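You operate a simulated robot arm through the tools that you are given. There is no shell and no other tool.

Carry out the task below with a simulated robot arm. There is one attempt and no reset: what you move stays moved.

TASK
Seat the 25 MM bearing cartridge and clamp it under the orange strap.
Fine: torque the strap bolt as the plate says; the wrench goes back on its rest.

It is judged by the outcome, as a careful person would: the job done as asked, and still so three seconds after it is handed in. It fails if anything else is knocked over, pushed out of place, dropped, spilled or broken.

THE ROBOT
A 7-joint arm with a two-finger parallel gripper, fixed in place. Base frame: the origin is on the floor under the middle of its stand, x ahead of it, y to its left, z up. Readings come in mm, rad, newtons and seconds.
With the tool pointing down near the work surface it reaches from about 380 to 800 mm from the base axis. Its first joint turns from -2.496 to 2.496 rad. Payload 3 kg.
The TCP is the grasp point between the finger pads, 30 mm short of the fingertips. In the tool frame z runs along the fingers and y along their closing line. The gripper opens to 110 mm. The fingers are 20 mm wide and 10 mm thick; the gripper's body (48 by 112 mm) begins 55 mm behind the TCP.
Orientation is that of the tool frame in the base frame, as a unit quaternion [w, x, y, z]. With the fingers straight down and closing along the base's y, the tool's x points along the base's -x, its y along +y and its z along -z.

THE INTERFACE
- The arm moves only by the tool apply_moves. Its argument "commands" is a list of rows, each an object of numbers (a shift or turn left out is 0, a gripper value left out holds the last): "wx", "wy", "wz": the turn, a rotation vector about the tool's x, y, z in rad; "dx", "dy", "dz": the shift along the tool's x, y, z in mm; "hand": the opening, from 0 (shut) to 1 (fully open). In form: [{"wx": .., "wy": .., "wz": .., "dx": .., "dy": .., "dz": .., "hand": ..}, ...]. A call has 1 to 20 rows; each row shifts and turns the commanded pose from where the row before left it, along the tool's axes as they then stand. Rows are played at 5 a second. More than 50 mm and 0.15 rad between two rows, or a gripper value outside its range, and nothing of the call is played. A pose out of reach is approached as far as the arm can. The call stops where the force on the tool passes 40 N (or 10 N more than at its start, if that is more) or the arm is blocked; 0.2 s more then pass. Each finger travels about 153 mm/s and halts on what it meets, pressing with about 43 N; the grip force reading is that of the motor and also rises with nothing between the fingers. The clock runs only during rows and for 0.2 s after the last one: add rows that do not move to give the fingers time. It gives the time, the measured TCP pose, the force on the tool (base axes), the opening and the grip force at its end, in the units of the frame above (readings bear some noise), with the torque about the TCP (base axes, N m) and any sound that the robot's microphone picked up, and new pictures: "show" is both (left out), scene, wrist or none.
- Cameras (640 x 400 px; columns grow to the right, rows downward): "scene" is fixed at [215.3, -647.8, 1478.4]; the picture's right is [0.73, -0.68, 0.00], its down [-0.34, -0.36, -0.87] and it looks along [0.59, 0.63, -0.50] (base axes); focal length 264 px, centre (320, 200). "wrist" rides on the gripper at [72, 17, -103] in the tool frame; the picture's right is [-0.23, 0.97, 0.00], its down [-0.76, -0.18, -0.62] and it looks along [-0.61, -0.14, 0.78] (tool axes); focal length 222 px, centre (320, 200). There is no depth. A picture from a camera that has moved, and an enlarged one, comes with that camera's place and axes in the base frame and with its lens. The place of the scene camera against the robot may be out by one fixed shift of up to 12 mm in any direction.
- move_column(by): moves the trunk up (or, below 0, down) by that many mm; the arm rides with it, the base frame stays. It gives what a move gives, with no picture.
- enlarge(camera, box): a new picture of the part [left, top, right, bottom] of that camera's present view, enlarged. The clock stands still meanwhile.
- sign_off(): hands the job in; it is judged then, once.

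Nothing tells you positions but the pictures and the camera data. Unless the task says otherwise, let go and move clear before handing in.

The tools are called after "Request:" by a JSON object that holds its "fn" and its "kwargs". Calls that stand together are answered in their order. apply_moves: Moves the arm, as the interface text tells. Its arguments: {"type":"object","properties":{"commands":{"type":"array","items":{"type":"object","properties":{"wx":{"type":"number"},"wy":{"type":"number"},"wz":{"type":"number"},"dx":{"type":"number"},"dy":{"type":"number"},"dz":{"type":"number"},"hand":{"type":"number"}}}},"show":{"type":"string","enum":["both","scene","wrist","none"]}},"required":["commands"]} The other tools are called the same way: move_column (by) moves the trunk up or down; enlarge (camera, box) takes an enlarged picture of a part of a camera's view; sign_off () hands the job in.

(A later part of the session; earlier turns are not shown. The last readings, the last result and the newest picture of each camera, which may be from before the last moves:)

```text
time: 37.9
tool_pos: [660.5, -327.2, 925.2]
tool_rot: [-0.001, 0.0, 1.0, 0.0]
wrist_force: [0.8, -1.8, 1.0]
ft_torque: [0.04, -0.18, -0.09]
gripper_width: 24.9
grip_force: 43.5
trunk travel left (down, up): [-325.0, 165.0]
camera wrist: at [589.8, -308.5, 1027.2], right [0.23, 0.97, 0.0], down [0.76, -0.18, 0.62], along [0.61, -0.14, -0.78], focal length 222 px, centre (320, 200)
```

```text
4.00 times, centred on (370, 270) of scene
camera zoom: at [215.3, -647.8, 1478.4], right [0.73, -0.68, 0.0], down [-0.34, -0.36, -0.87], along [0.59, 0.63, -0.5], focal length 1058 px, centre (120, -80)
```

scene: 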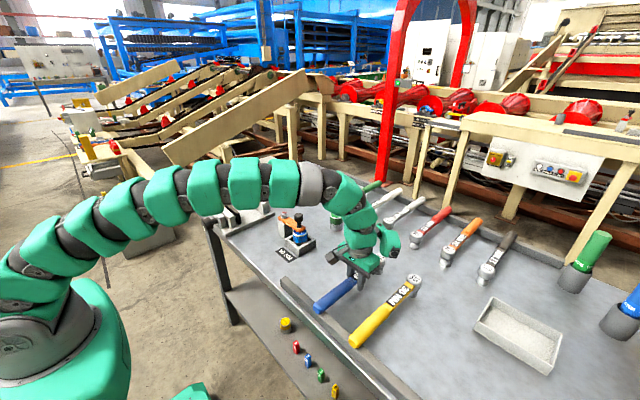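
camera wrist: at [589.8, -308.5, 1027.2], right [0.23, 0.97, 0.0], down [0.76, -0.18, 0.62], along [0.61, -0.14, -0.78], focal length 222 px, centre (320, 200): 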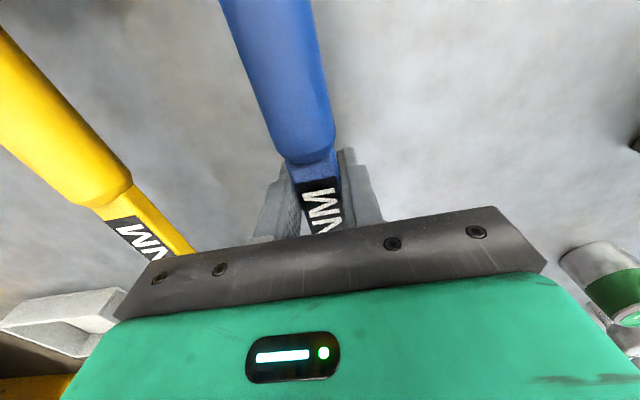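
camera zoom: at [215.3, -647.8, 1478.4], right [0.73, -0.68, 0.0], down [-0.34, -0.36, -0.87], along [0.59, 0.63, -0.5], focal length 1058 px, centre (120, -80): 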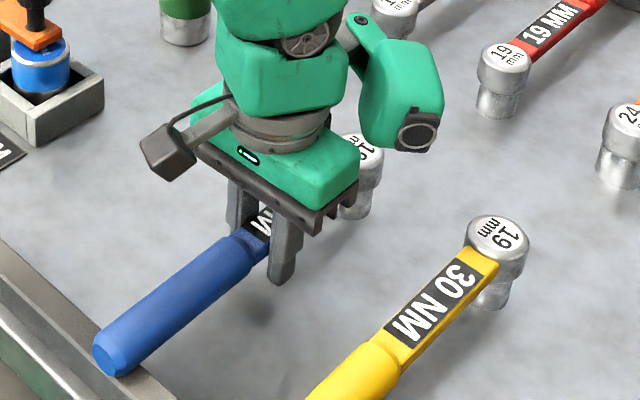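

I have the bar (24.9 mm wide). I'll lift it a few millimetres and use the torque reading to judge balance.

Request:
{"fn": "apply_moves", "kwargs": {"commands": [{"dz": -3}, {"dz": -3}, {"dz": -4}, {}, {}], "show": "both"}}

Request:
{"fn": "enlarge", "kwargs": {"camera": "scene", "box": [310, 220, 430, 320]}}

```text
time: 39.1
tool_pos: [661.9, -328.7, 934.4]
tool_rot: [-0.001, 0.0, 1.0, 0.001]
wrist_force: [0.9, -0.2, -4.4]
ft_torque: [-0.01, -0.04, -0.02]
gripper_width: 25.0
grip_force: 43.1
trunk travel left (down, up): [-325.0, 165.0]
camera wrist: at [589.5, -309.0, 1036.6], right [0.23, 0.97, 0.0], down [0.76, -0.18, 0.62], along [0.61, -0.14, -0.78], focal length 222 px, centre (320, 200)
```

scene: 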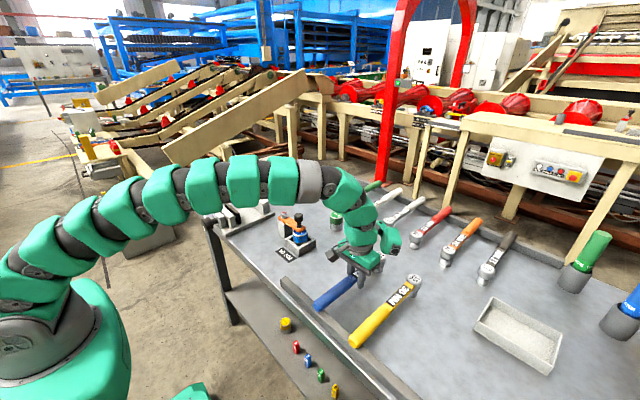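
wrist: 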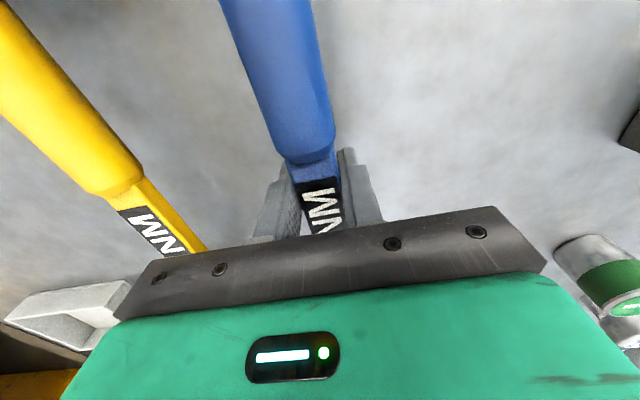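

```text
4.00 times, centred on (370, 270) of scene
camera zoom: at [215.3, -647.8, 1478.4], right [0.73, -0.68, 0.0], down [-0.34, -0.36, -0.87], along [0.59, 0.63, -0.5], focal length 1058 px, centre (120, -80)
```

zoom: 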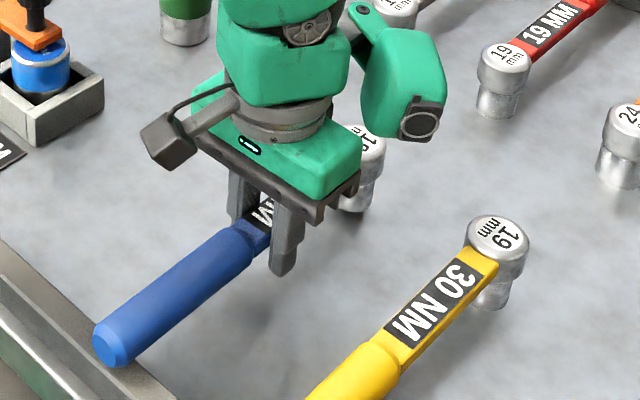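

The wrench lifts level and balanced (about 4.4 N, almost no torque). I'll raise it and carry it so the socket comes over the strap bolt, with the handle pointing toward the robot.

Request:
{"fn": "apply_moves", "kwargs": {"commands": [{"dz": -15}, {"dz": -25}, {"dz": -30}, {"dz": -30}, {"dz": -30}, {"dz": -16}, {}, {}], "show": "wrist"}}

Request:
{"fn": "apply_moves", "kwargs": {"commands": [{"dx": 4, "dy": 14}, {"dx": 8, "dy": 29}, {"dx": 8, "dy": 29}, {"dx": 8, "dy": 29}, {"dx": 8, "dy": 29}, {"dx": 8, "dy": 29}, {"dx": 8, "dy": 29}, {"dx": 8, "dy": 29}, {"dx": 8, "dy": 29}, {"dx": 8, "dy": 29}, {"dx": 8, "dy": 29}, {"dx": 7, "dy": 28}, {"dx": 4, "dy": 14}, {}, {}], "show": "both"}}

```text
time: 40.9
tool_pos: [661.0, -328.3, 1081.5]
tool_rot: [-0.001, 0.0, 1.0, 0.0]
wrist_force: [0.8, 0.3, -4.7]
ft_torque: [0.03, 0.0, -0.02]
gripper_width: 24.8
grip_force: 43.4
trunk travel left (down, up): [-325.0, 165.0]
camera wrist: at [589.5, -309.8, 1182.9], right [0.23, 0.97, 0.0], down [0.76, -0.18, 0.62], along [0.61, -0.14, -0.78], focal length 222 px, centre (320, 200)
```

wrist: 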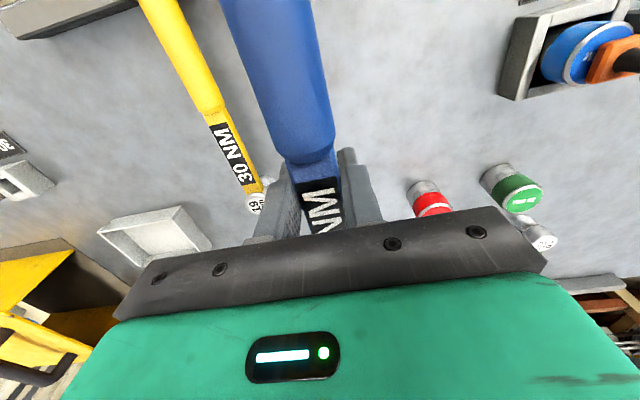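

```text
time: 44.1
tool_pos: [564.7, 20.6, 1082.1]
tool_rot: [-0.001, 0.0, 1.0, 0.0]
wrist_force: [0.8, 0.1, -4.9]
ft_torque: [0.02, -0.02, 0.0]
gripper_width: 25.1
grip_force: 42.9
trunk travel left (down, up): [-325.0, 165.0]
camera wrist: at [492.9, 37.6, 1183.7], right [0.23, 0.97, 0.0], down [0.76, -0.18, 0.62], along [0.61, -0.14, -0.78], focal length 222 px, centre (320, 200)
```

scene: 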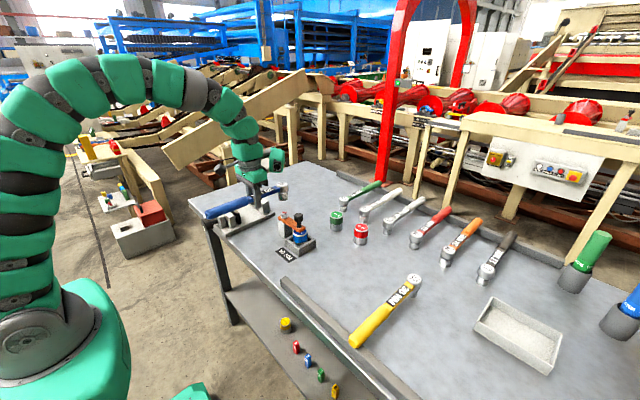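
wrist: 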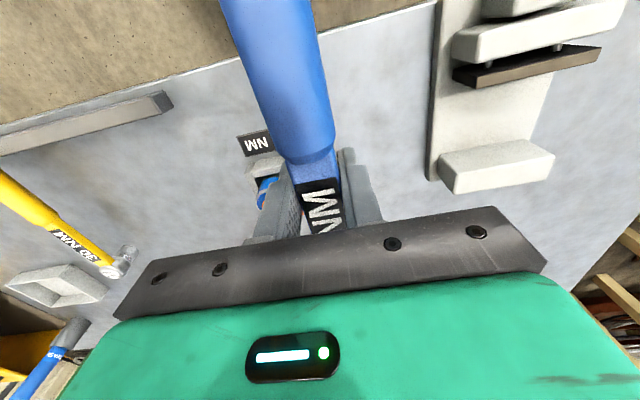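

The wrench is near the bolt but the wrist camera can't see the head, so I'll use the scene camera to compare the socket with the bolt.

Request:
{"fn": "enlarge", "kwargs": {"camera": "scene", "box": [250, 170, 330, 240]}}

Request:
{"fn": "enlarge", "kwargs": {"camera": "scene", "box": [268, 175, 308, 225]}}

```text
5.71 times, centred on (290, 205) of scene
camera zoom: at [215.3, -647.8, 1478.4], right [0.73, -0.68, 0.0], down [-0.34, -0.36, -0.87], along [0.59, 0.63, -0.5], focal length 1512 px, centre (491, 171)
```

zoom: 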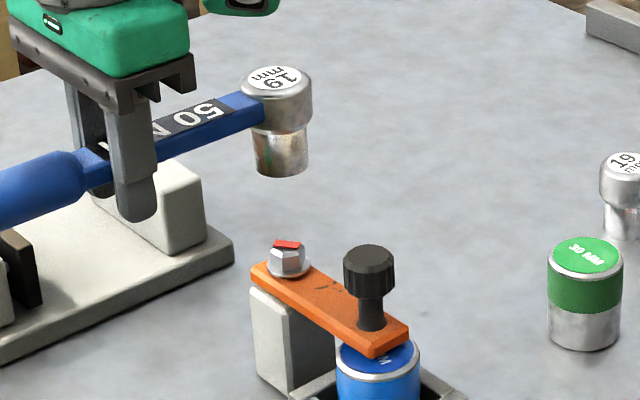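

```text
8.00 times, centred on (288, 200) of scene
camera zoom: at [215.3, -647.8, 1478.4], right [0.73, -0.68, 0.0], down [-0.34, -0.36, -0.87], along [0.59, 0.63, -0.5], focal length 2116 px, centre (576, 200)
```

zoom: 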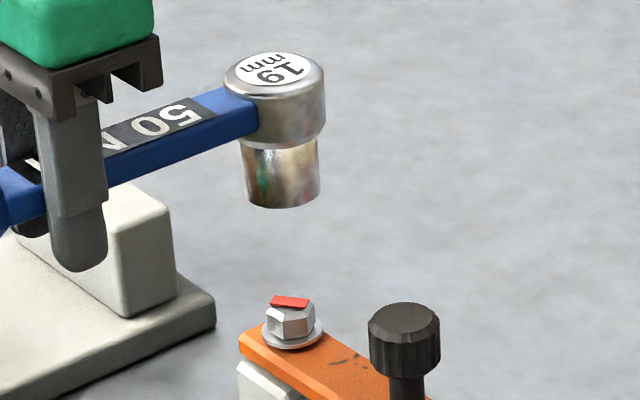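

The 19 mm socket matches the bolt hex (about 19 mm across flats), and the socket is within about 2 mm of the bolt axis. I'll lower it to just above the bolt and compare again.

Request:
{"fn": "apply_moves", "kwargs": {"commands": [{"dx": -1.3, "dz": 15}, {"dz": 15}, {"dz": 15}, {}, {}], "show": "scene"}}

Request:
{"fn": "enlarge", "kwargs": {"camera": "scene", "box": [270, 190, 310, 225]}}

```text
time: 45.3
tool_pos: [567.7, 18.6, 1035.0]
tool_rot: [0.0, -0.001, 1.0, 0.0]
wrist_force: [0.3, 0.4, -4.0]
ft_torque: [-0.02, -0.02, -0.03]
gripper_width: 25.2
grip_force: 43.4
trunk travel left (down, up): [-325.0, 165.0]
```

scene: 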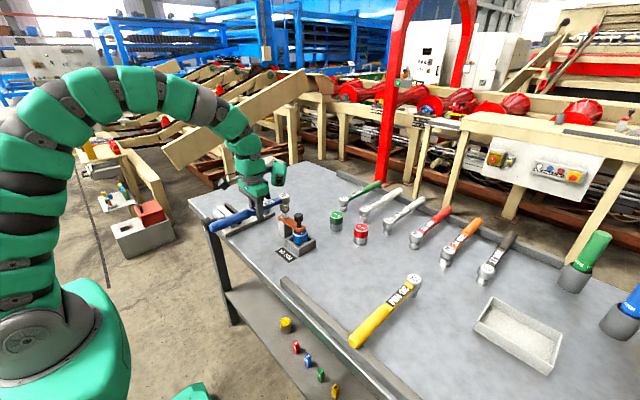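

```text
11.43 times, centred on (290, 208) of scene
camera zoom: at [215.3, -647.8, 1478.4], right [0.73, -0.68, 0.0], down [-0.34, -0.36, -0.87], along [0.59, 0.63, -0.5], focal length 3023 px, centre (663, 114)
```

zoom: 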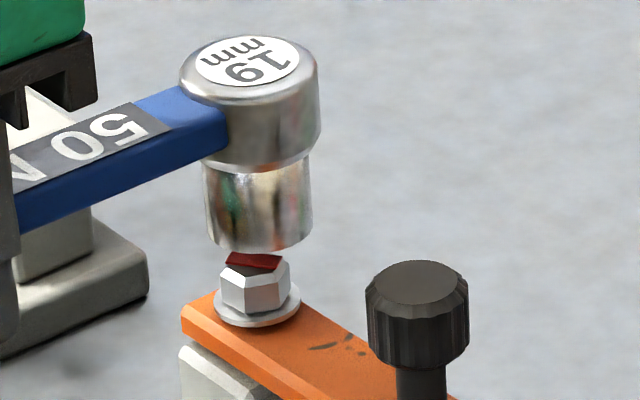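

The socket is about 2.5 mm to the image-right of the bolt axis. I'll correct by (−1.8,+1.7) mm and re-check at higher zoom.

Request:
{"fn": "apply_moves", "kwargs": {"commands": [{"dx": 1.8, "dy": 1.7}, {}, {}], "show": "none"}}

Request:
{"fn": "enlarge", "kwargs": {"camera": "scene", "box": [277, 194, 303, 219]}}

```text
time: 46.1
tool_pos: [564.2, 19.5, 1037.1]
tool_rot: [0.0, 0.0, 1.0, 0.0]
wrist_force: [-1.0, -0.7, -3.6]
ft_torque: [-0.03, -0.01, 0.02]
gripper_width: 24.5
grip_force: 43.2
trunk travel left (down, up): [-325.0, 165.0]
```

```text
16.00 times, centred on (290, 206) of scene
camera zoom: at [215.3, -647.8, 1478.4], right [0.73, -0.68, 0.0], down [-0.34, -0.36, -0.87], along [0.59, 0.63, -0.5], focal length 4233 px, centre (800, 96)
```

zoom: 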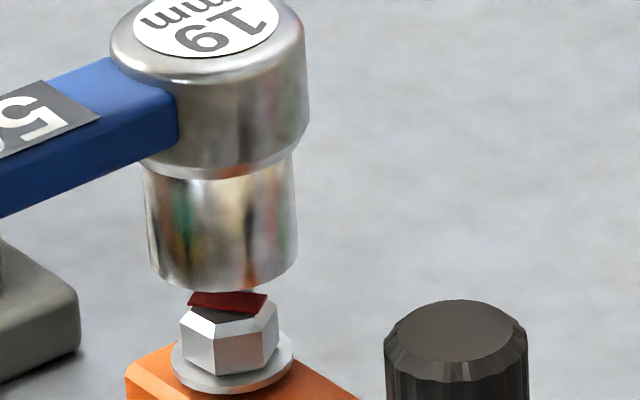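

In the image the socket is now aligned laterally to within about 0.2 mm. I'll check the camera pose reading to verify the depth direction.

Request:
{"fn": "enlarge", "kwargs": {"camera": "wrist", "box": [200, 0, 440, 200]}}

Request:
{"fn": "enlarge", "kwargs": {"camera": "scene", "box": [282, 206, 298, 221]}}

```text
2.00 times, centred on (320, 100) of wrist
camera zoom: at [493.1, 39.0, 1138.0], right [0.23, 0.97, 0.0], down [0.76, -0.18, 0.62], along [0.61, -0.14, -0.78], focal length 444 px, centre (320, 400)
```

zoom: 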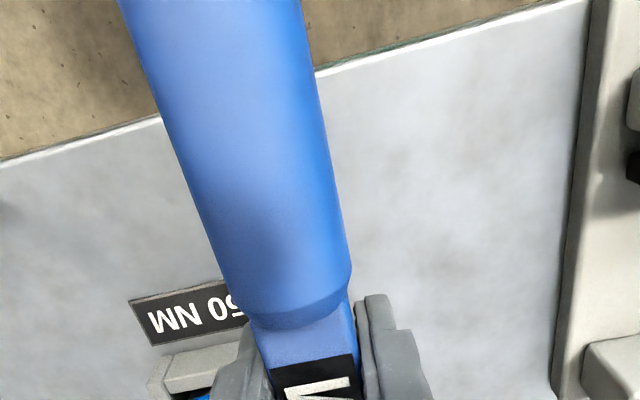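

```text
16.00 times, centred on (290, 214) of scene
camera zoom: at [215.3, -647.8, 1478.4], right [0.73, -0.68, 0.0], down [-0.34, -0.36, -0.87], along [0.59, 0.63, -0.5], focal length 4233 px, centre (800, -16)
```

zoom: 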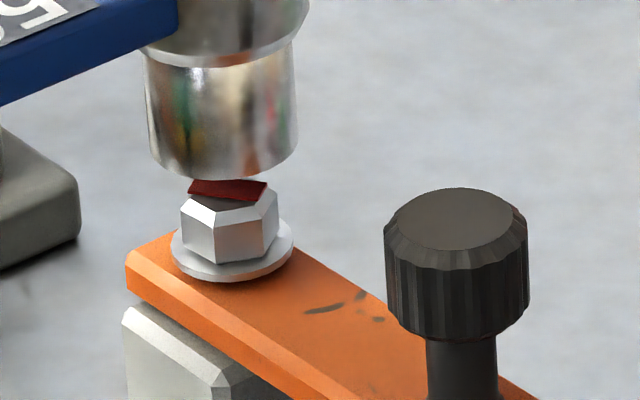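

Alignment estimates agree to within about 2 mm. I'll lower slowly until the socket meets the bolt head and watch forces.

Request:
{"fn": "apply_moves", "kwargs": {"commands": [{"dz": 4}, {"dz": 4}, {"dz": 3}, {}], "show": "none"}}

Request:
{"fn": "enlarge", "kwargs": {"camera": "scene", "box": [277, 198, 303, 223]}}

```text
time: 47.1
tool_pos: [565.0, 19.4, 1025.0]
tool_rot: [0.0, 0.0, 1.0, 0.0]
wrist_force: [-0.3, -0.9, -3.6]
ft_torque: [0.03, 0.0, -0.01]
gripper_width: 24.8
grip_force: 43.8
trunk travel left (down, up): [-325.0, 165.0]
```

```text
16.00 times, centred on (290, 210) of scene
camera zoom: at [215.3, -647.8, 1478.4], right [0.73, -0.68, 0.0], down [-0.34, -0.36, -0.87], along [0.59, 0.63, -0.5], focal length 4233 px, centre (800, 32)
```

zoom: 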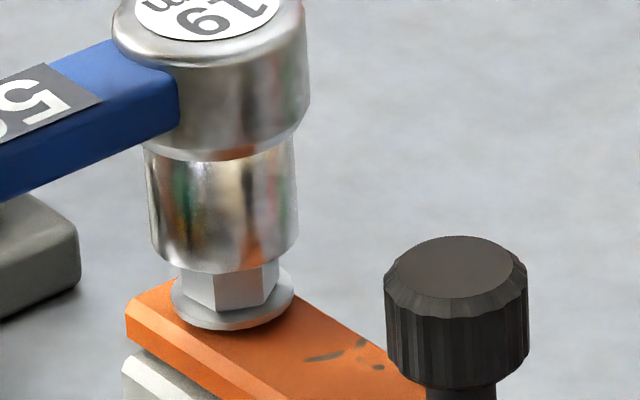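

No contact yet, with the socket about 1 mm to the image-left. I'll correct slightly and keep lowering in 2 mm steps.

Request:
{"fn": "apply_moves", "kwargs": {"commands": [{"dx": -0.7, "dy": -0.7}, {"dz": 2}, {"dz": 2}, {"dz": 2}, {}], "show": "none"}}

Request:
{"fn": "enlarge", "kwargs": {"camera": "scene", "box": [277, 198, 303, 223]}}

```text
time: 48.3
tool_pos: [564.1, 18.4, 1020.6]
tool_rot: [0.001, 0.001, 1.0, 0.0]
wrist_force: [-3.9, -6.4, 7.2]
ft_torque: [-0.43, -1.04, -0.68]
gripper_width: 24.9
grip_force: 42.6
trunk travel left (down, up): [-325.0, 165.0]
```

```text
16.00 times, centred on (290, 210) of scene
camera zoom: at [215.3, -647.8, 1478.4], right [0.73, -0.68, 0.0], down [-0.34, -0.36, -0.87], along [0.59, 0.63, -0.5], focal length 4233 px, centre (800, 32)
```

zoom: 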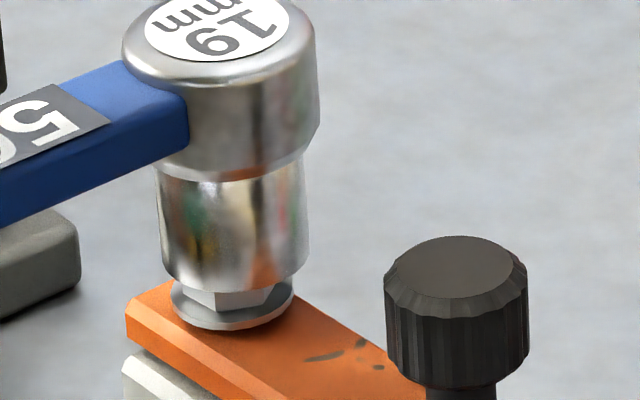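

The socket edge has met the hex; the reaction pushes toward (−x,−y), so I'm slightly too far in the view direction. I'll lift 3 mm, shift about (−1.6,−1.1) mm, and try again.

Request:
{"fn": "apply_moves", "kwargs": {"commands": [{"dz": -3}, {"dx": 1.6, "dy": -1.1}, {"dz": 2}, {"dz": 2}, {"dz": 1.5}, {}], "show": "none"}}

Request:
{"fn": "enlarge", "kwargs": {"camera": "scene", "box": [277, 198, 303, 223]}}

```text
time: 49.7
tool_pos: [563.1, 17.0, 1016.8]
tool_rot: [-0.001, -0.001, 1.0, 0.0]
wrist_force: [-0.3, -1.5, -4.5]
ft_torque: [-0.08, 0.08, -0.17]
gripper_width: 24.6
grip_force: 42.5
trunk travel left (down, up): [-325.0, 165.0]
```

```text
16.00 times, centred on (290, 210) of scene
camera zoom: at [215.3, -647.8, 1478.4], right [0.73, -0.68, 0.0], down [-0.34, -0.36, -0.87], along [0.59, 0.63, -0.5], focal length 4233 px, centre (800, 32)
```

zoom: 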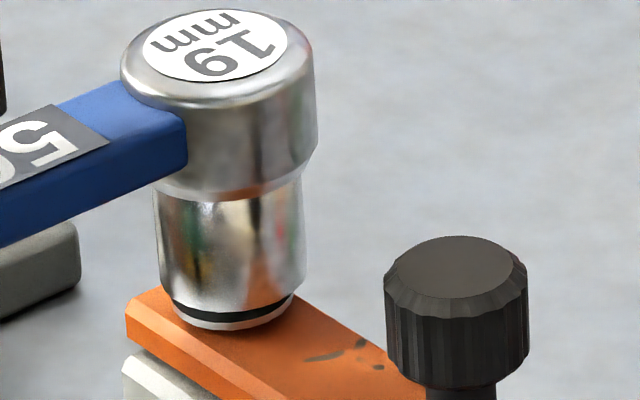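

The socket has slipped over the hex with no vertical load. I'll lower a little more until it bottoms on the washer.

Request:
{"fn": "apply_moves", "kwargs": {"commands": [{"dz": 1.5}, {"dz": 1.5}, {"dz": 1}, {}], "show": "none"}}

Request:
{"fn": "enlarge", "kwargs": {"camera": "scene", "box": [277, 198, 303, 223]}}

```text
time: 50.7
tool_pos: [563.4, 17.8, 1012.2]
tool_rot: [-0.001, -0.001, 1.0, 0.0]
wrist_force: [-1.8, -2.9, -3.2]
ft_torque: [-0.13, -0.01, -0.42]
gripper_width: 24.9
grip_force: 42.5
trunk travel left (down, up): [-325.0, 165.0]
```

```text
16.00 times, centred on (290, 210) of scene
camera zoom: at [215.3, -647.8, 1478.4], right [0.73, -0.68, 0.0], down [-0.34, -0.36, -0.87], along [0.59, 0.63, -0.5], focal length 4233 px, centre (800, 32)
```

zoom: 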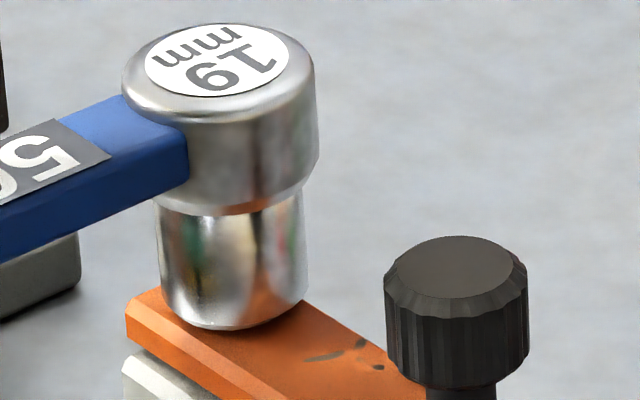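

The socket is seated on the washer and fully over the hex. I'll begin tightening clockwise (handle toward +y) with a small 0.1 rad step around the bolt axis, listening for the click.

Request:
{"fn": "apply_moves", "kwargs": {"commands": [{"wz": 0.025}, {"dy": 5.3}, {"wz": 0.05}, {"dy": 5.3}, {"wz": 0.025}, {}], "show": "scene"}}

Request:
{"fn": "enlarge", "kwargs": {"camera": "scene", "box": [260, 190, 320, 240]}}

```text
time: 52.1
tool_pos: [563.7, 28.2, 1014.0]
tool_rot: [0.0, 0.049, 0.999, 0.0]
wrist_force: [-3.2, -1.3, -4.3]
ft_torque: [-0.04, 0.11, -0.13]
gripper_width: 24.6
grip_force: 43.1
trunk travel left (down, up): [-325.0, 165.0]
```

scene: 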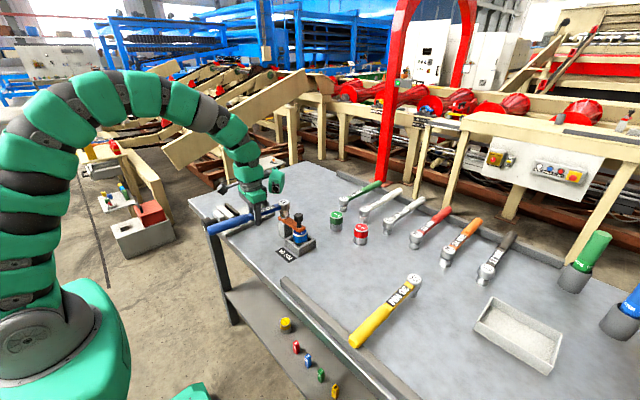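

```text
8.00 times, centred on (290, 215) of scene
camera zoom: at [215.3, -647.8, 1478.4], right [0.73, -0.68, 0.0], down [-0.34, -0.36, -0.87], along [0.59, 0.63, -0.5], focal length 2116 px, centre (560, 80)
```

zoom: 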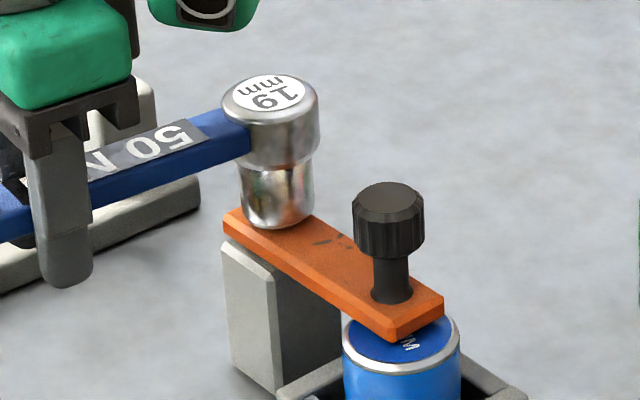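

No resistance and no click yet; the socket stays seated and the strap hasn't moved. I'll continue in modest steps.

Request:
{"fn": "apply_moves", "kwargs": {"commands": [{"wz": 0.0375}, {"dy": 8}, {"wz": 0.075}, {"dy": 8}, {"wz": 0.0375}, {}], "show": "none"}}

Request:
{"fn": "enlarge", "kwargs": {"camera": "scene", "box": [260, 190, 320, 240]}}

```text
time: 53.5
tool_pos: [565.4, 43.2, 1011.9]
tool_rot: [-0.001, 0.124, 0.992, 0.0]
wrist_force: [-0.1, -0.5, -3.8]
ft_torque: [0.03, -0.01, 0.03]
gripper_width: 24.9
grip_force: 42.4
trunk travel left (down, up): [-325.0, 165.0]
```

```text
8.00 times, centred on (290, 215) of scene
camera zoom: at [215.3, -647.8, 1478.4], right [0.73, -0.68, 0.0], down [-0.34, -0.36, -0.87], along [0.59, 0.63, -0.5], focal length 2116 px, centre (560, 80)
```

zoom: 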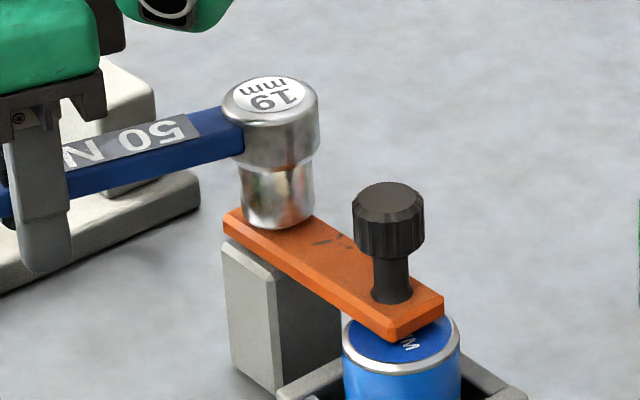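

Still free-running at 0.25 rad. I'll continue with the next steps.

Request:
{"fn": "apply_moves", "kwargs": {"commands": [{"wz": 0.0375}, {"dy": 8}, {"wz": 0.075}, {"dy": 8}, {"wz": 0.0375}, {}], "show": "none"}}

Request:
{"fn": "apply_moves", "kwargs": {"commands": [{"wz": 0.0375}, {"dy": 8}, {"wz": 0.0375}, {}], "show": "scene"}}

Request:
{"fn": "enlarge", "kwargs": {"camera": "scene", "box": [260, 190, 320, 240]}}

```text
time: 54.9
tool_pos: [572.6, 59.0, 1013.0]
tool_rot: [0.0, 0.199, 0.98, 0.001]
wrist_force: [-1.1, -1.4, -3.4]
ft_torque: [-0.02, 0.05, -0.11]
gripper_width: 24.6
grip_force: 43.2
trunk travel left (down, up): [-325.0, 165.0]
```

```text
time: 55.9
tool_pos: [574.4, 66.2, 1012.5]
tool_rot: [0.0, 0.236, 0.972, -0.001]
wrist_force: [-0.3, -0.1, -4.3]
ft_torque: [0.03, 0.0, 0.0]
gripper_width: 24.7
grip_force: 43.4
trunk travel left (down, up): [-325.0, 165.0]
```

scene: 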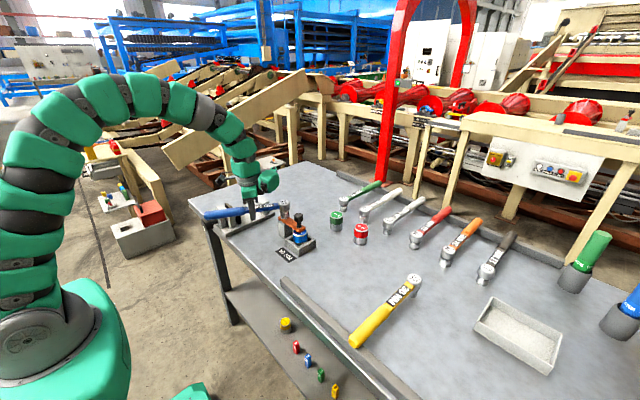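

```text
8.00 times, centred on (290, 215) of scene
camera zoom: at [215.3, -647.8, 1478.4], right [0.73, -0.68, 0.0], down [-0.34, -0.36, -0.87], along [0.59, 0.63, -0.5], focal length 2116 px, centre (560, 80)
```

zoom: 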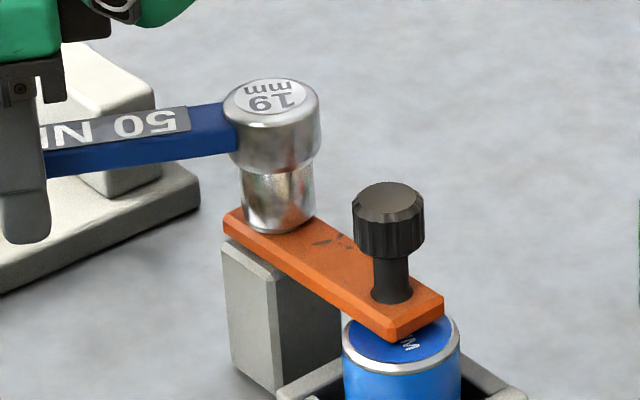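

About 27° turned so far with no resistance. I'll continue stepping and watch torque and sound.

Request:
{"fn": "apply_moves", "kwargs": {"commands": [{"wz": 0.0375}, {"dy": 8}, {"wz": 0.075}, {"dy": 8}, {"wz": 0.0375}, {}], "show": "none"}}

Request:
{"fn": "apply_moves", "kwargs": {"commands": [{"wz": 0.0375}, {"dy": 8}, {"wz": 0.075}, {"dy": 8}, {"wz": 0.0375}, {}], "show": "scene"}}

Request:
{"fn": "enlarge", "kwargs": {"camera": "scene", "box": [260, 190, 320, 240]}}

```text
time: 57.3
tool_pos: [583.6, 79.5, 1011.8]
tool_rot: [0.0, 0.307, 0.952, 0.0]
wrist_force: [-0.5, -0.6, -4.1]
ft_torque: [0.01, -0.01, 0.07]
gripper_width: 24.5
grip_force: 43.1
trunk travel left (down, up): [-325.0, 165.0]
```

```text
time: 58.7
tool_pos: [595.0, 92.9, 1012.1]
tool_rot: [0.0, 0.378, 0.926, 0.0]
wrist_force: [0.1, -0.3, -4.1]
ft_torque: [0.0, 0.0, 0.42]
gripper_width: 25.0
grip_force: 43.0
trunk travel left (down, up): [-325.0, 165.0]
```

scene: 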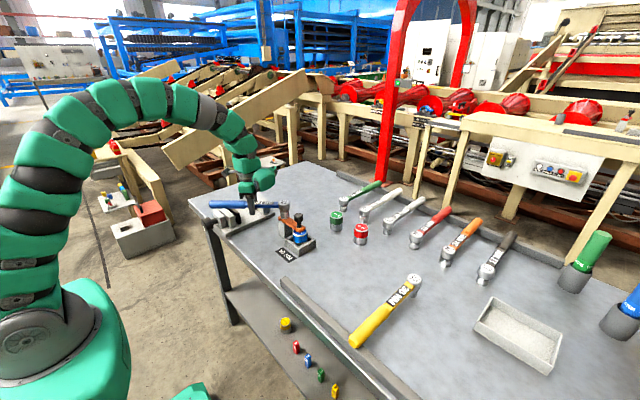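

```text
8.00 times, centred on (290, 215) of scene
camera zoom: at [215.3, -647.8, 1478.4], right [0.73, -0.68, 0.0], down [-0.34, -0.36, -0.87], along [0.59, 0.63, -0.5], focal length 2116 px, centre (560, 80)
```

zoom: 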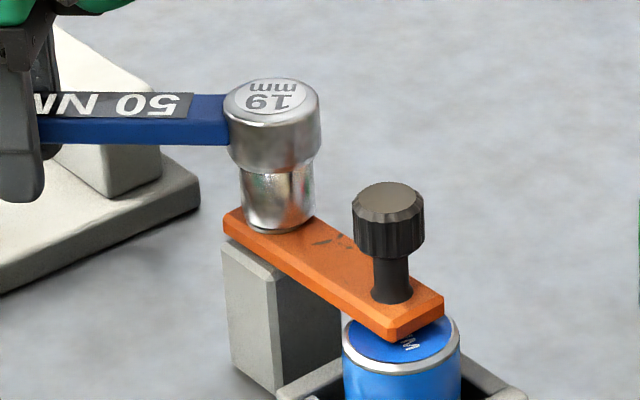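

Resistance is starting to build (about 0.4 N·m opposing torque). I'll take smaller steps from here.

Request:
{"fn": "apply_moves", "kwargs": {"commands": [{"wz": 0.025}, {"dy": 5.3}, {"wz": 0.025}, {}], "show": "none"}}

Request:
{"fn": "apply_moves", "kwargs": {"commands": [{"wz": 0.025}, {"dy": 5.3}, {"wz": 0.025}, {}], "show": "none"}}

```text
time: 59.7
tool_pos: [598.1, 96.2, 1011.2]
tool_rot: [0.0, 0.401, 0.916, -0.001]
wrist_force: [-1.2, 0.1, -4.3]
ft_torque: [0.0, 0.01, 0.53]
gripper_width: 25.1
grip_force: 42.9
trunk travel left (down, up): [-325.0, 165.0]
```

```text
time: 60.7
tool_pos: [602.9, 100.5, 1010.9]
tool_rot: [0.0, 0.423, 0.906, 0.0]
wrist_force: [0.3, 0.3, -4.0]
ft_torque: [-0.01, -0.02, 0.65]
gripper_width: 24.9
grip_force: 42.6
trunk travel left (down, up): [-325.0, 165.0]
```

Torque rises steadily with angle (0.65 N·m now). I'll continue in small increments until the click.

Request:
{"fn": "apply_moves", "kwargs": {"commands": [{"wz": 0.025}, {"dy": 5.3}, {"wz": 0.025}, {}], "show": "none"}}

Request:
{"fn": "apply_moves", "kwargs": {"commands": [{"wz": 0.025}, {"dy": 5.3}, {"wz": 0.025}, {}], "show": "scene"}}

Request:
{"fn": "enlarge", "kwargs": {"camera": "scene", "box": [260, 190, 320, 240]}}

```text
time: 61.7
tool_pos: [605.5, 103.1, 1012.9]
tool_rot: [0.0, 0.446, 0.895, 0.0]
wrist_force: [-2.0, 0.2, -3.9]
ft_torque: [-0.02, 0.07, 0.62]
gripper_width: 24.9
grip_force: 42.6
trunk travel left (down, up): [-325.0, 165.0]
```

```text
time: 62.7
tool_pos: [610.8, 107.0, 1014.3]
tool_rot: [0.0, 0.469, 0.883, 0.001]
wrist_force: [-3.5, -0.3, -4.2]
ft_torque: [0.04, 0.12, 0.53]
gripper_width: 24.8
grip_force: 42.8
trunk travel left (down, up): [-325.0, 165.0]
```

scene: 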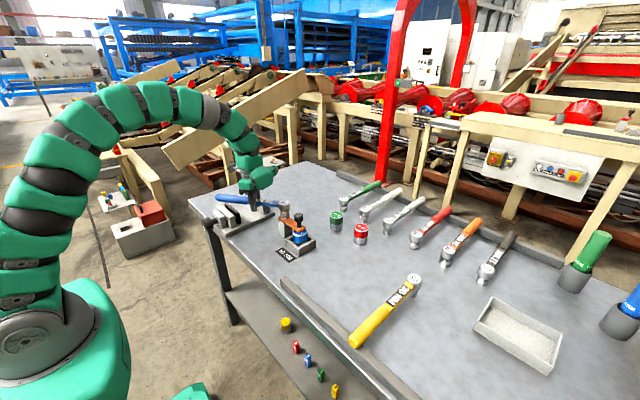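

```text
8.00 times, centred on (290, 215) of scene
camera zoom: at [215.3, -647.8, 1478.4], right [0.73, -0.68, 0.0], down [-0.34, -0.36, -0.87], along [0.59, 0.63, -0.5], focal length 2116 px, centre (560, 80)
```

zoom: 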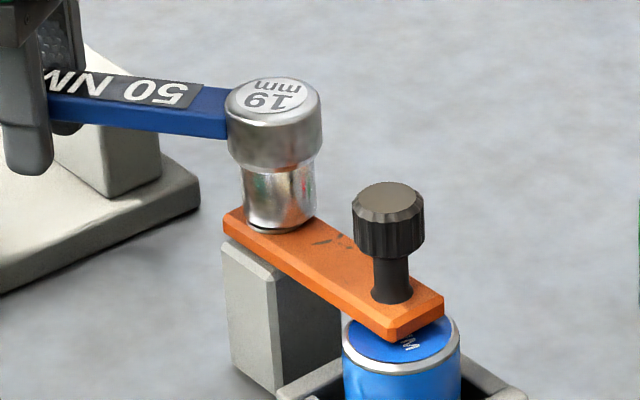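

The bolt torque is still rising (~0.86 N·m about the bolt). Before continuing, I'll check that the handle clears the vise behind it.

Request:
{"fn": "enlarge", "kwargs": {"camera": "scene", "box": [190, 160, 320, 250]}}

Request:
{"fn": "enlarge", "kwargs": {"camera": "wrist", "box": [160, 0, 480, 210]}}

```text
4.44 times, centred on (255, 205) of scene
camera zoom: at [215.3, -647.8, 1478.4], right [0.73, -0.68, 0.0], down [-0.34, -0.36, -0.87], along [0.59, 0.63, -0.5], focal length 1176 px, centre (609, 178)
```

zoom: 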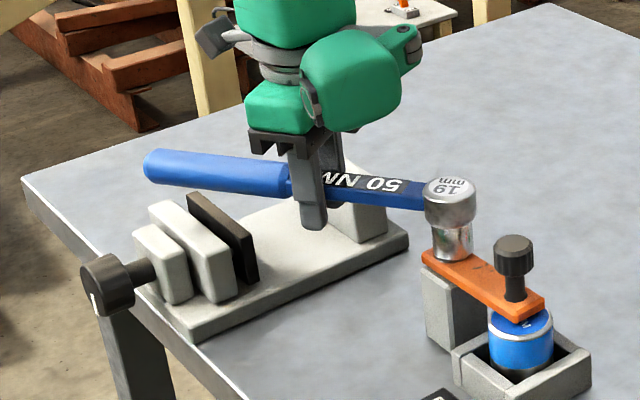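

```text
1.90 times, centred on (320, 105) of wrist
camera zoom: at [585.2, 177.6, 1114.4], right [0.93, 0.36, 0.0], down [0.28, -0.73, 0.62], along [0.22, -0.58, -0.78], focal length 423 px, centre (320, 381)
```

zoom: 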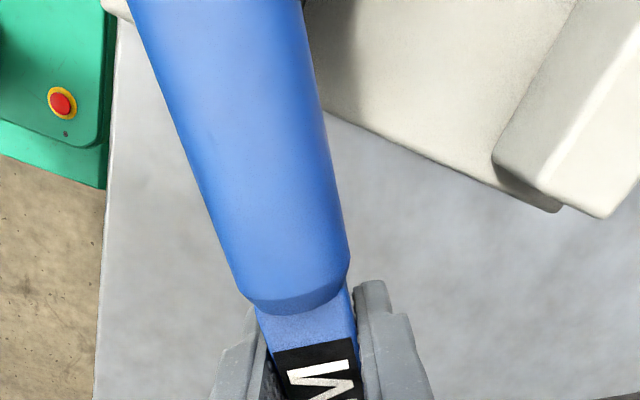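

The handle clears the vise by a good margin. I'll continue tightening in small steps.

Request:
{"fn": "apply_moves", "kwargs": {"commands": [{"wz": 0.025}, {"dy": 5.3}, {"wz": 0.025}, {}], "show": "none"}}

Request:
{"fn": "apply_moves", "kwargs": {"commands": [{"wz": 0.025}, {"dy": 5.3}, {"wz": 0.025}, {}], "show": "none"}}

Request:
{"fn": "enlarge", "kwargs": {"camera": "scene", "box": [260, 190, 320, 240]}}

```text
time: 63.7
tool_pos: [614.8, 108.2, 1012.4]
tool_rot: [-0.001, 0.491, 0.871, 0.0]
wrist_force: [-2.3, 0.6, -3.0]
ft_torque: [-0.05, 0.06, 0.83]
gripper_width: 25.1
grip_force: 42.8
trunk travel left (down, up): [-325.0, 165.0]
```

```text
time: 64.7
tool_pos: [620.3, 111.8, 1011.8]
tool_rot: [0.0, 0.512, 0.859, 0.0]
wrist_force: [-1.2, -0.1, -4.0]
ft_torque: [0.06, 0.07, 0.91]
gripper_width: 24.7
grip_force: 42.9
trunk travel left (down, up): [-325.0, 165.0]
```

```text
8.00 times, centred on (290, 215) of scene
camera zoom: at [215.3, -647.8, 1478.4], right [0.73, -0.68, 0.0], down [-0.34, -0.36, -0.87], along [0.59, 0.63, -0.5], focal length 2116 px, centre (560, 80)
```

zoom: 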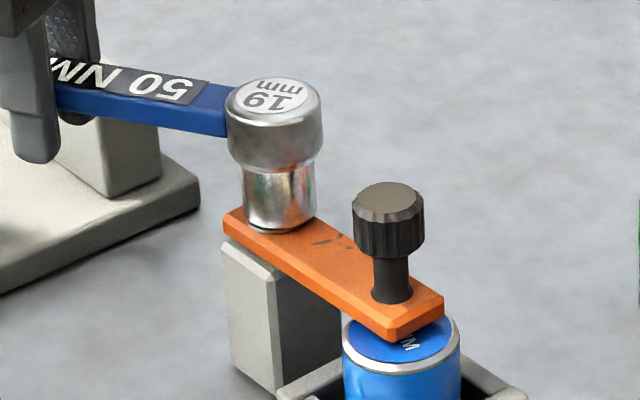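

Torque is about 1.0 N·m at the bolt with no click yet. I'll continue.

Request:
{"fn": "apply_moves", "kwargs": {"commands": [{"wz": 0.025}, {"dy": 5.3}, {"wz": 0.025}, {}], "show": "none"}}

Request:
{"fn": "apply_moves", "kwargs": {"commands": [{"wz": 0.025}, {"dy": 5.3}, {"wz": 0.025}, {}], "show": "none"}}

Request:
{"fn": "enlarge", "kwargs": {"camera": "scene", "box": [260, 190, 320, 240]}}

```text
time: 65.7
tool_pos: [625.3, 113.0, 1012.4]
tool_rot: [0.0, 0.533, 0.846, 0.0]
wrist_force: [0.7, 0.1, -3.3]
ft_torque: [0.0, -0.03, -0.01]
gripper_width: 24.8
grip_force: 42.6
trunk travel left (down, up): [-325.0, 165.0]
```

```text
time: 66.7
tool_pos: [628.3, 115.1, 1011.9]
tool_rot: [0.001, 0.554, 0.832, 0.001]
wrist_force: [-0.4, 0.7, -4.0]
ft_torque: [-0.04, 0.02, -0.04]
gripper_width: 25.1
grip_force: 43.0
trunk travel left (down, up): [-325.0, 165.0]
```

```text
8.00 times, centred on (290, 215) of scene
camera zoom: at [215.3, -647.8, 1478.4], right [0.73, -0.68, 0.0], down [-0.34, -0.36, -0.87], along [0.59, 0.63, -0.5], focal length 2116 px, centre (560, 80)
```

zoom: 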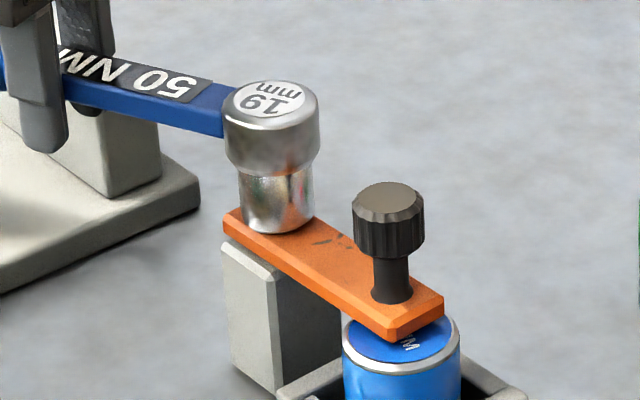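

The torque dropped to zero with no click reported, so I need to know whether the bolt turned or the socket slipped. I'll lift the wrench straight up and inspect the bolt's red mark.

Request:
{"fn": "apply_moves", "kwargs": {"commands": [{"dz": -10}, {"dz": -10}, {"dz": -10}, {}], "show": "scene"}}

Request:
{"fn": "enlarge", "kwargs": {"camera": "scene", "box": [268, 185, 308, 225]}}

Request:
{"fn": "enlarge", "kwargs": {"camera": "scene", "box": [280, 200, 304, 220]}}

```text
time: 67.7
tool_pos: [629.5, 115.1, 1040.7]
tool_rot: [-0.001, 0.554, 0.833, -0.001]
wrist_force: [-0.1, -0.7, -4.8]
ft_torque: [0.0, -0.02, 0.06]
gripper_width: 24.2
grip_force: 43.3
trunk travel left (down, up): [-325.0, 165.0]
```

scene: 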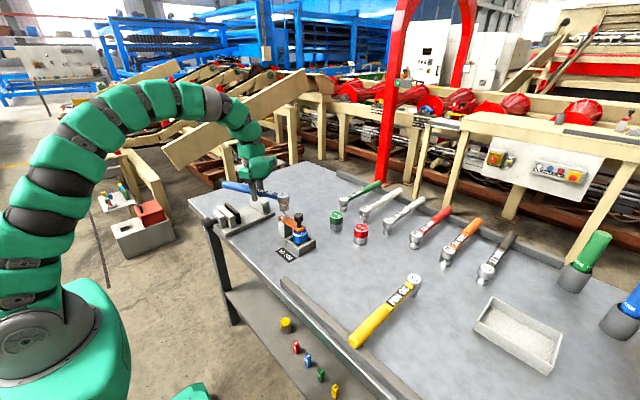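

```text
10.00 times, centred on (288, 205) of scene
camera zoom: at [215.3, -647.8, 1478.4], right [0.73, -0.68, 0.0], down [-0.34, -0.36, -0.87], along [0.59, 0.63, -0.5], focal length 2645 px, centre (640, 150)
```

zoom: 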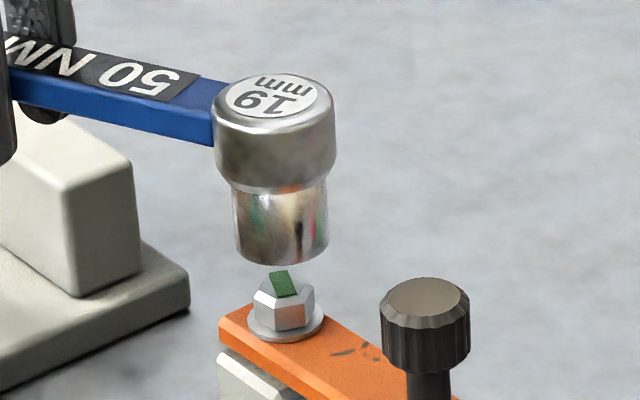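

```text
16.00 times, centred on (292, 210) of scene
camera zoom: at [215.3, -647.8, 1478.4], right [0.73, -0.68, 0.0], down [-0.34, -0.36, -0.87], along [0.59, 0.63, -0.5], focal length 4233 px, centre (768, 40)
```

zoom: 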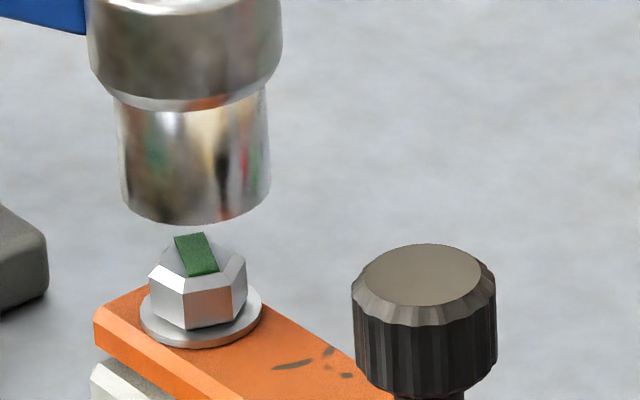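

The mark on the bolt has turned green and rotated, so the wrench reached its set torque and released. The bolt is tightened and the strap is still over the cartridge. I'll lift clear and turn the wrench back to its original orientation before returning it.

Request:
{"fn": "apply_moves", "kwargs": {"commands": [{"dz": -15}, {"dz": -15}, {"dz": -15}, {"wz": -0.146875}, {"wz": -0.146875}, {"wz": -0.146875}, {"wz": -0.146875}, {"wz": -0.146875}, {"wz": -0.146875}, {"wz": -0.146875}, {"wz": -0.146875}, {}, {}], "show": "both"}}

```text
time: 70.5
tool_pos: [628.2, 115.2, 1086.1]
tool_rot: [0.0, 0.0, 1.0, 0.001]
wrist_force: [-0.3, 0.5, -3.9]
ft_torque: [0.0, -0.01, 0.0]
gripper_width: 24.8
grip_force: 43.3
trunk travel left (down, up): [-325.0, 165.0]
camera wrist: at [557.4, 134.2, 1188.8], right [0.23, 0.97, 0.0], down [0.76, -0.18, 0.62], along [0.61, -0.14, -0.78], focal length 222 px, centre (320, 200)
```

scene: 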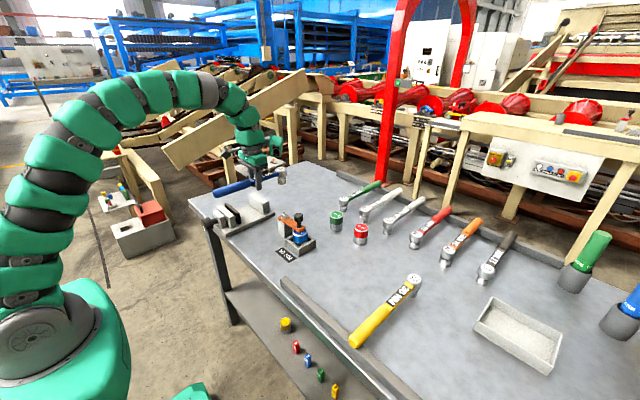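
wrist: 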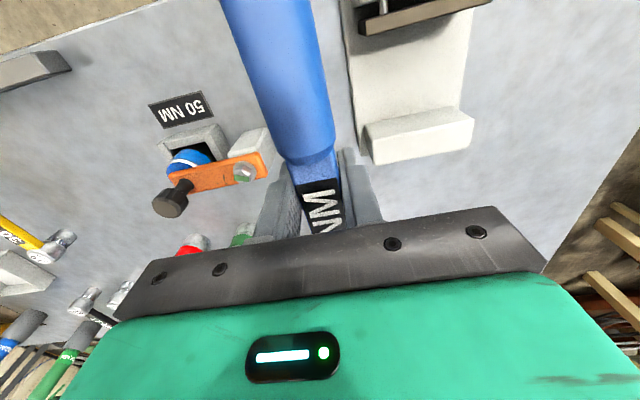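

I'll carry the wrench back above its original rest position.

Request:
{"fn": "apply_moves", "kwargs": {"commands": [{"dx": -1, "dy": -15}, {"dx": -2.2, "dy": -30}, {"dx": -2.2, "dy": -30}, {"dx": -2.2, "dy": -30}, {"dx": -2.2, "dy": -30}, {"dx": -2.2, "dy": -30}, {"dx": -2.2, "dy": -30}, {"dx": -2.2, "dy": -30}, {"dx": -2.2, "dy": -30}, {"dx": -2.2, "dy": -30}, {"dx": -2.2, "dy": -30}, {"dx": -2.2, "dy": -30}, {"dx": -2.2, "dy": -30}, {"dx": -2.2, "dy": -30}, {"dx": -2.2, "dy": -30}, {"dx": -0.4, "dy": -8.4}, {}, {}], "show": "both"}}

Request:
{"fn": "enlarge", "kwargs": {"camera": "scene", "box": [300, 220, 440, 340]}}

```text
time: 74.3
tool_pos: [661.7, -328.4, 1086.6]
tool_rot: [-0.002, -0.001, 1.0, 0.0]
wrist_force: [-0.1, 0.0, -4.6]
ft_torque: [0.02, -0.02, -0.02]
gripper_width: 24.7
grip_force: 43.1
trunk travel left (down, up): [-325.0, 165.0]
camera wrist: at [590.4, -310.5, 1189.2], right [0.23, 0.97, 0.0], down [0.76, -0.18, 0.62], along [0.61, -0.14, -0.78], focal length 222 px, centre (320, 200)
```

scene: 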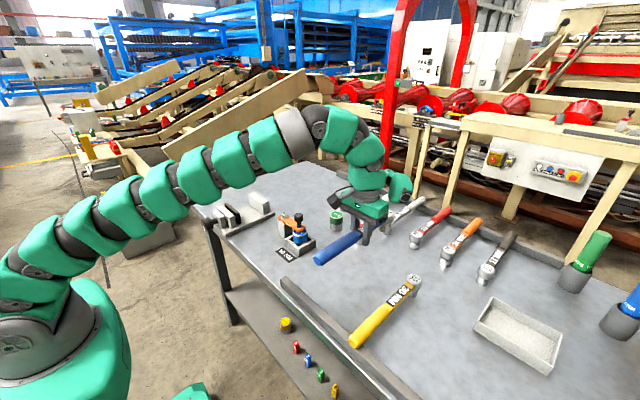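
wrist: 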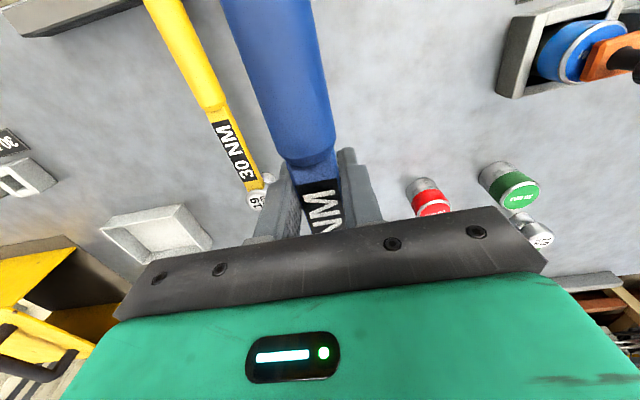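

```text
3.33 times, centred on (370, 280) of scene
camera zoom: at [215.3, -647.8, 1478.4], right [0.73, -0.68, 0.0], down [-0.34, -0.36, -0.87], along [0.59, 0.63, -0.5], focal length 882 px, centre (153, -67)
```

zoom: 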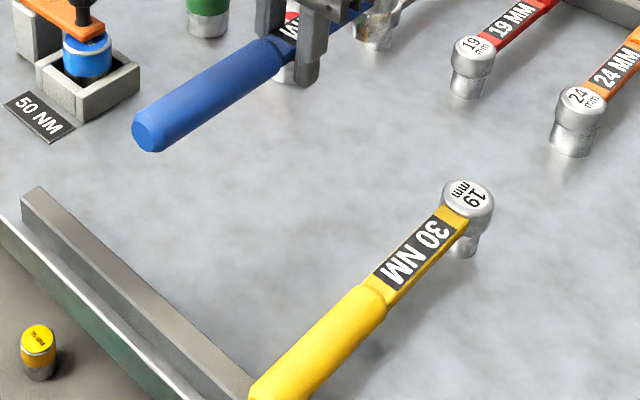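

The wrench is back above its rest at the same pose as when lifted. I'll lower most of the way, then creep down.

Request:
{"fn": "apply_moves", "kwargs": {"commands": [{"dz": 28}, {"dz": 28}, {"dz": 28}, {"dz": 28}, {"dz": 28}, {"dz": 10}, {}, {}], "show": "both"}}

Request:
{"fn": "enlarge", "kwargs": {"camera": "scene", "box": [300, 220, 440, 340]}}

```text
time: 76.1
tool_pos: [660.8, -327.8, 936.9]
tool_rot: [0.0, -0.001, 1.0, 0.0]
wrist_force: [0.0, 0.5, -4.5]
ft_torque: [-0.01, -0.03, 0.01]
gripper_width: 24.8
grip_force: 43.3
trunk travel left (down, up): [-325.0, 165.0]
camera wrist: at [589.7, -308.6, 1039.1], right [0.23, 0.97, 0.0], down [0.76, -0.18, 0.62], along [0.61, -0.14, -0.78], focal length 222 px, centre (320, 200)
```

scene: 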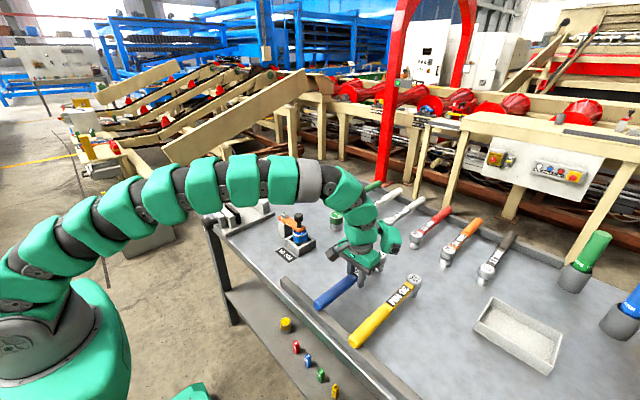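
wrist: 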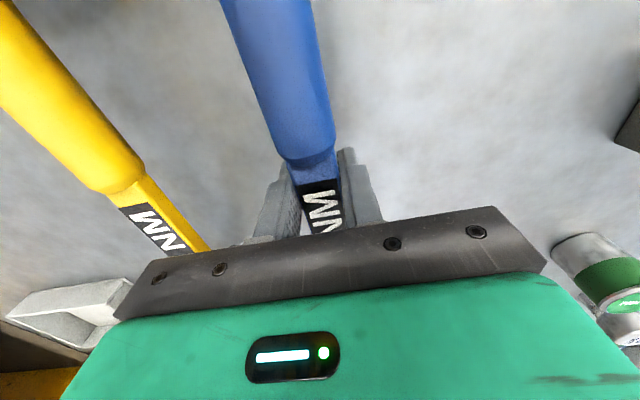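

```text
3.33 times, centred on (370, 280) of scene
camera zoom: at [215.3, -647.8, 1478.4], right [0.73, -0.68, 0.0], down [-0.34, -0.36, -0.87], along [0.59, 0.63, -0.5], focal length 882 px, centre (153, -67)
```

zoom: 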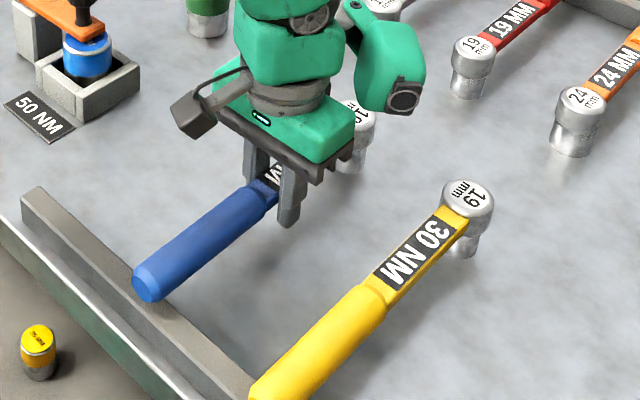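

It's about 11 mm above rest. I'll lower gently with small steps.

Request:
{"fn": "apply_moves", "kwargs": {"commands": [{"dz": 3}, {"dz": 3}, {"dz": 3}, {"dz": 2}, {}], "show": "none"}}

Request:
{"fn": "enlarge", "kwargs": {"camera": "scene", "box": [310, 220, 430, 320]}}

```text
time: 77.3
tool_pos: [661.9, -327.7, 926.7]
tool_rot: [-0.001, -0.001, 1.0, 0.0]
wrist_force: [0.3, 0.8, -4.6]
ft_torque: [0.01, 0.01, 0.0]
gripper_width: 24.8
grip_force: 43.2
trunk travel left (down, up): [-325.0, 165.0]
```

```text
4.00 times, centred on (370, 270) of scene
camera zoom: at [215.3, -647.8, 1478.4], right [0.73, -0.68, 0.0], down [-0.34, -0.36, -0.87], along [0.59, 0.63, -0.5], focal length 1058 px, centre (120, -80)
```

zoom: 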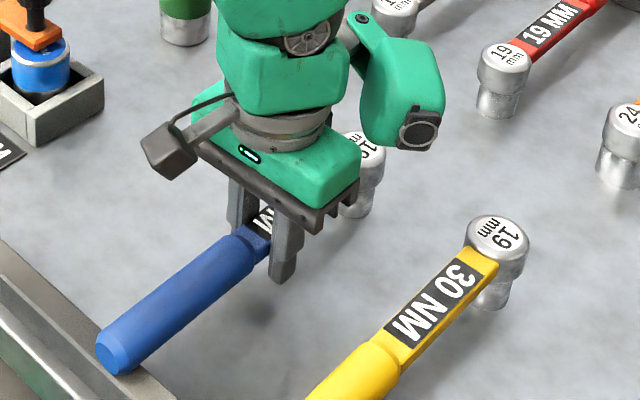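

It's nearly at the original pose with no contact yet. I'll ease down until contact registers.

Request:
{"fn": "apply_moves", "kwargs": {"commands": [{"dz": 1}, {"dz": 1}, {}], "show": "none"}}

```text
time: 78.1
tool_pos: [661.4, -328.2, 926.5]
tool_rot: [0.001, -0.001, 1.0, -0.001]
wrist_force: [0.3, -0.2, 11.0]
ft_torque: [0.05, 1.26, -0.02]
gripper_width: 24.9
grip_force: 42.7
trunk travel left (down, up): [-325.0, 165.0]
```

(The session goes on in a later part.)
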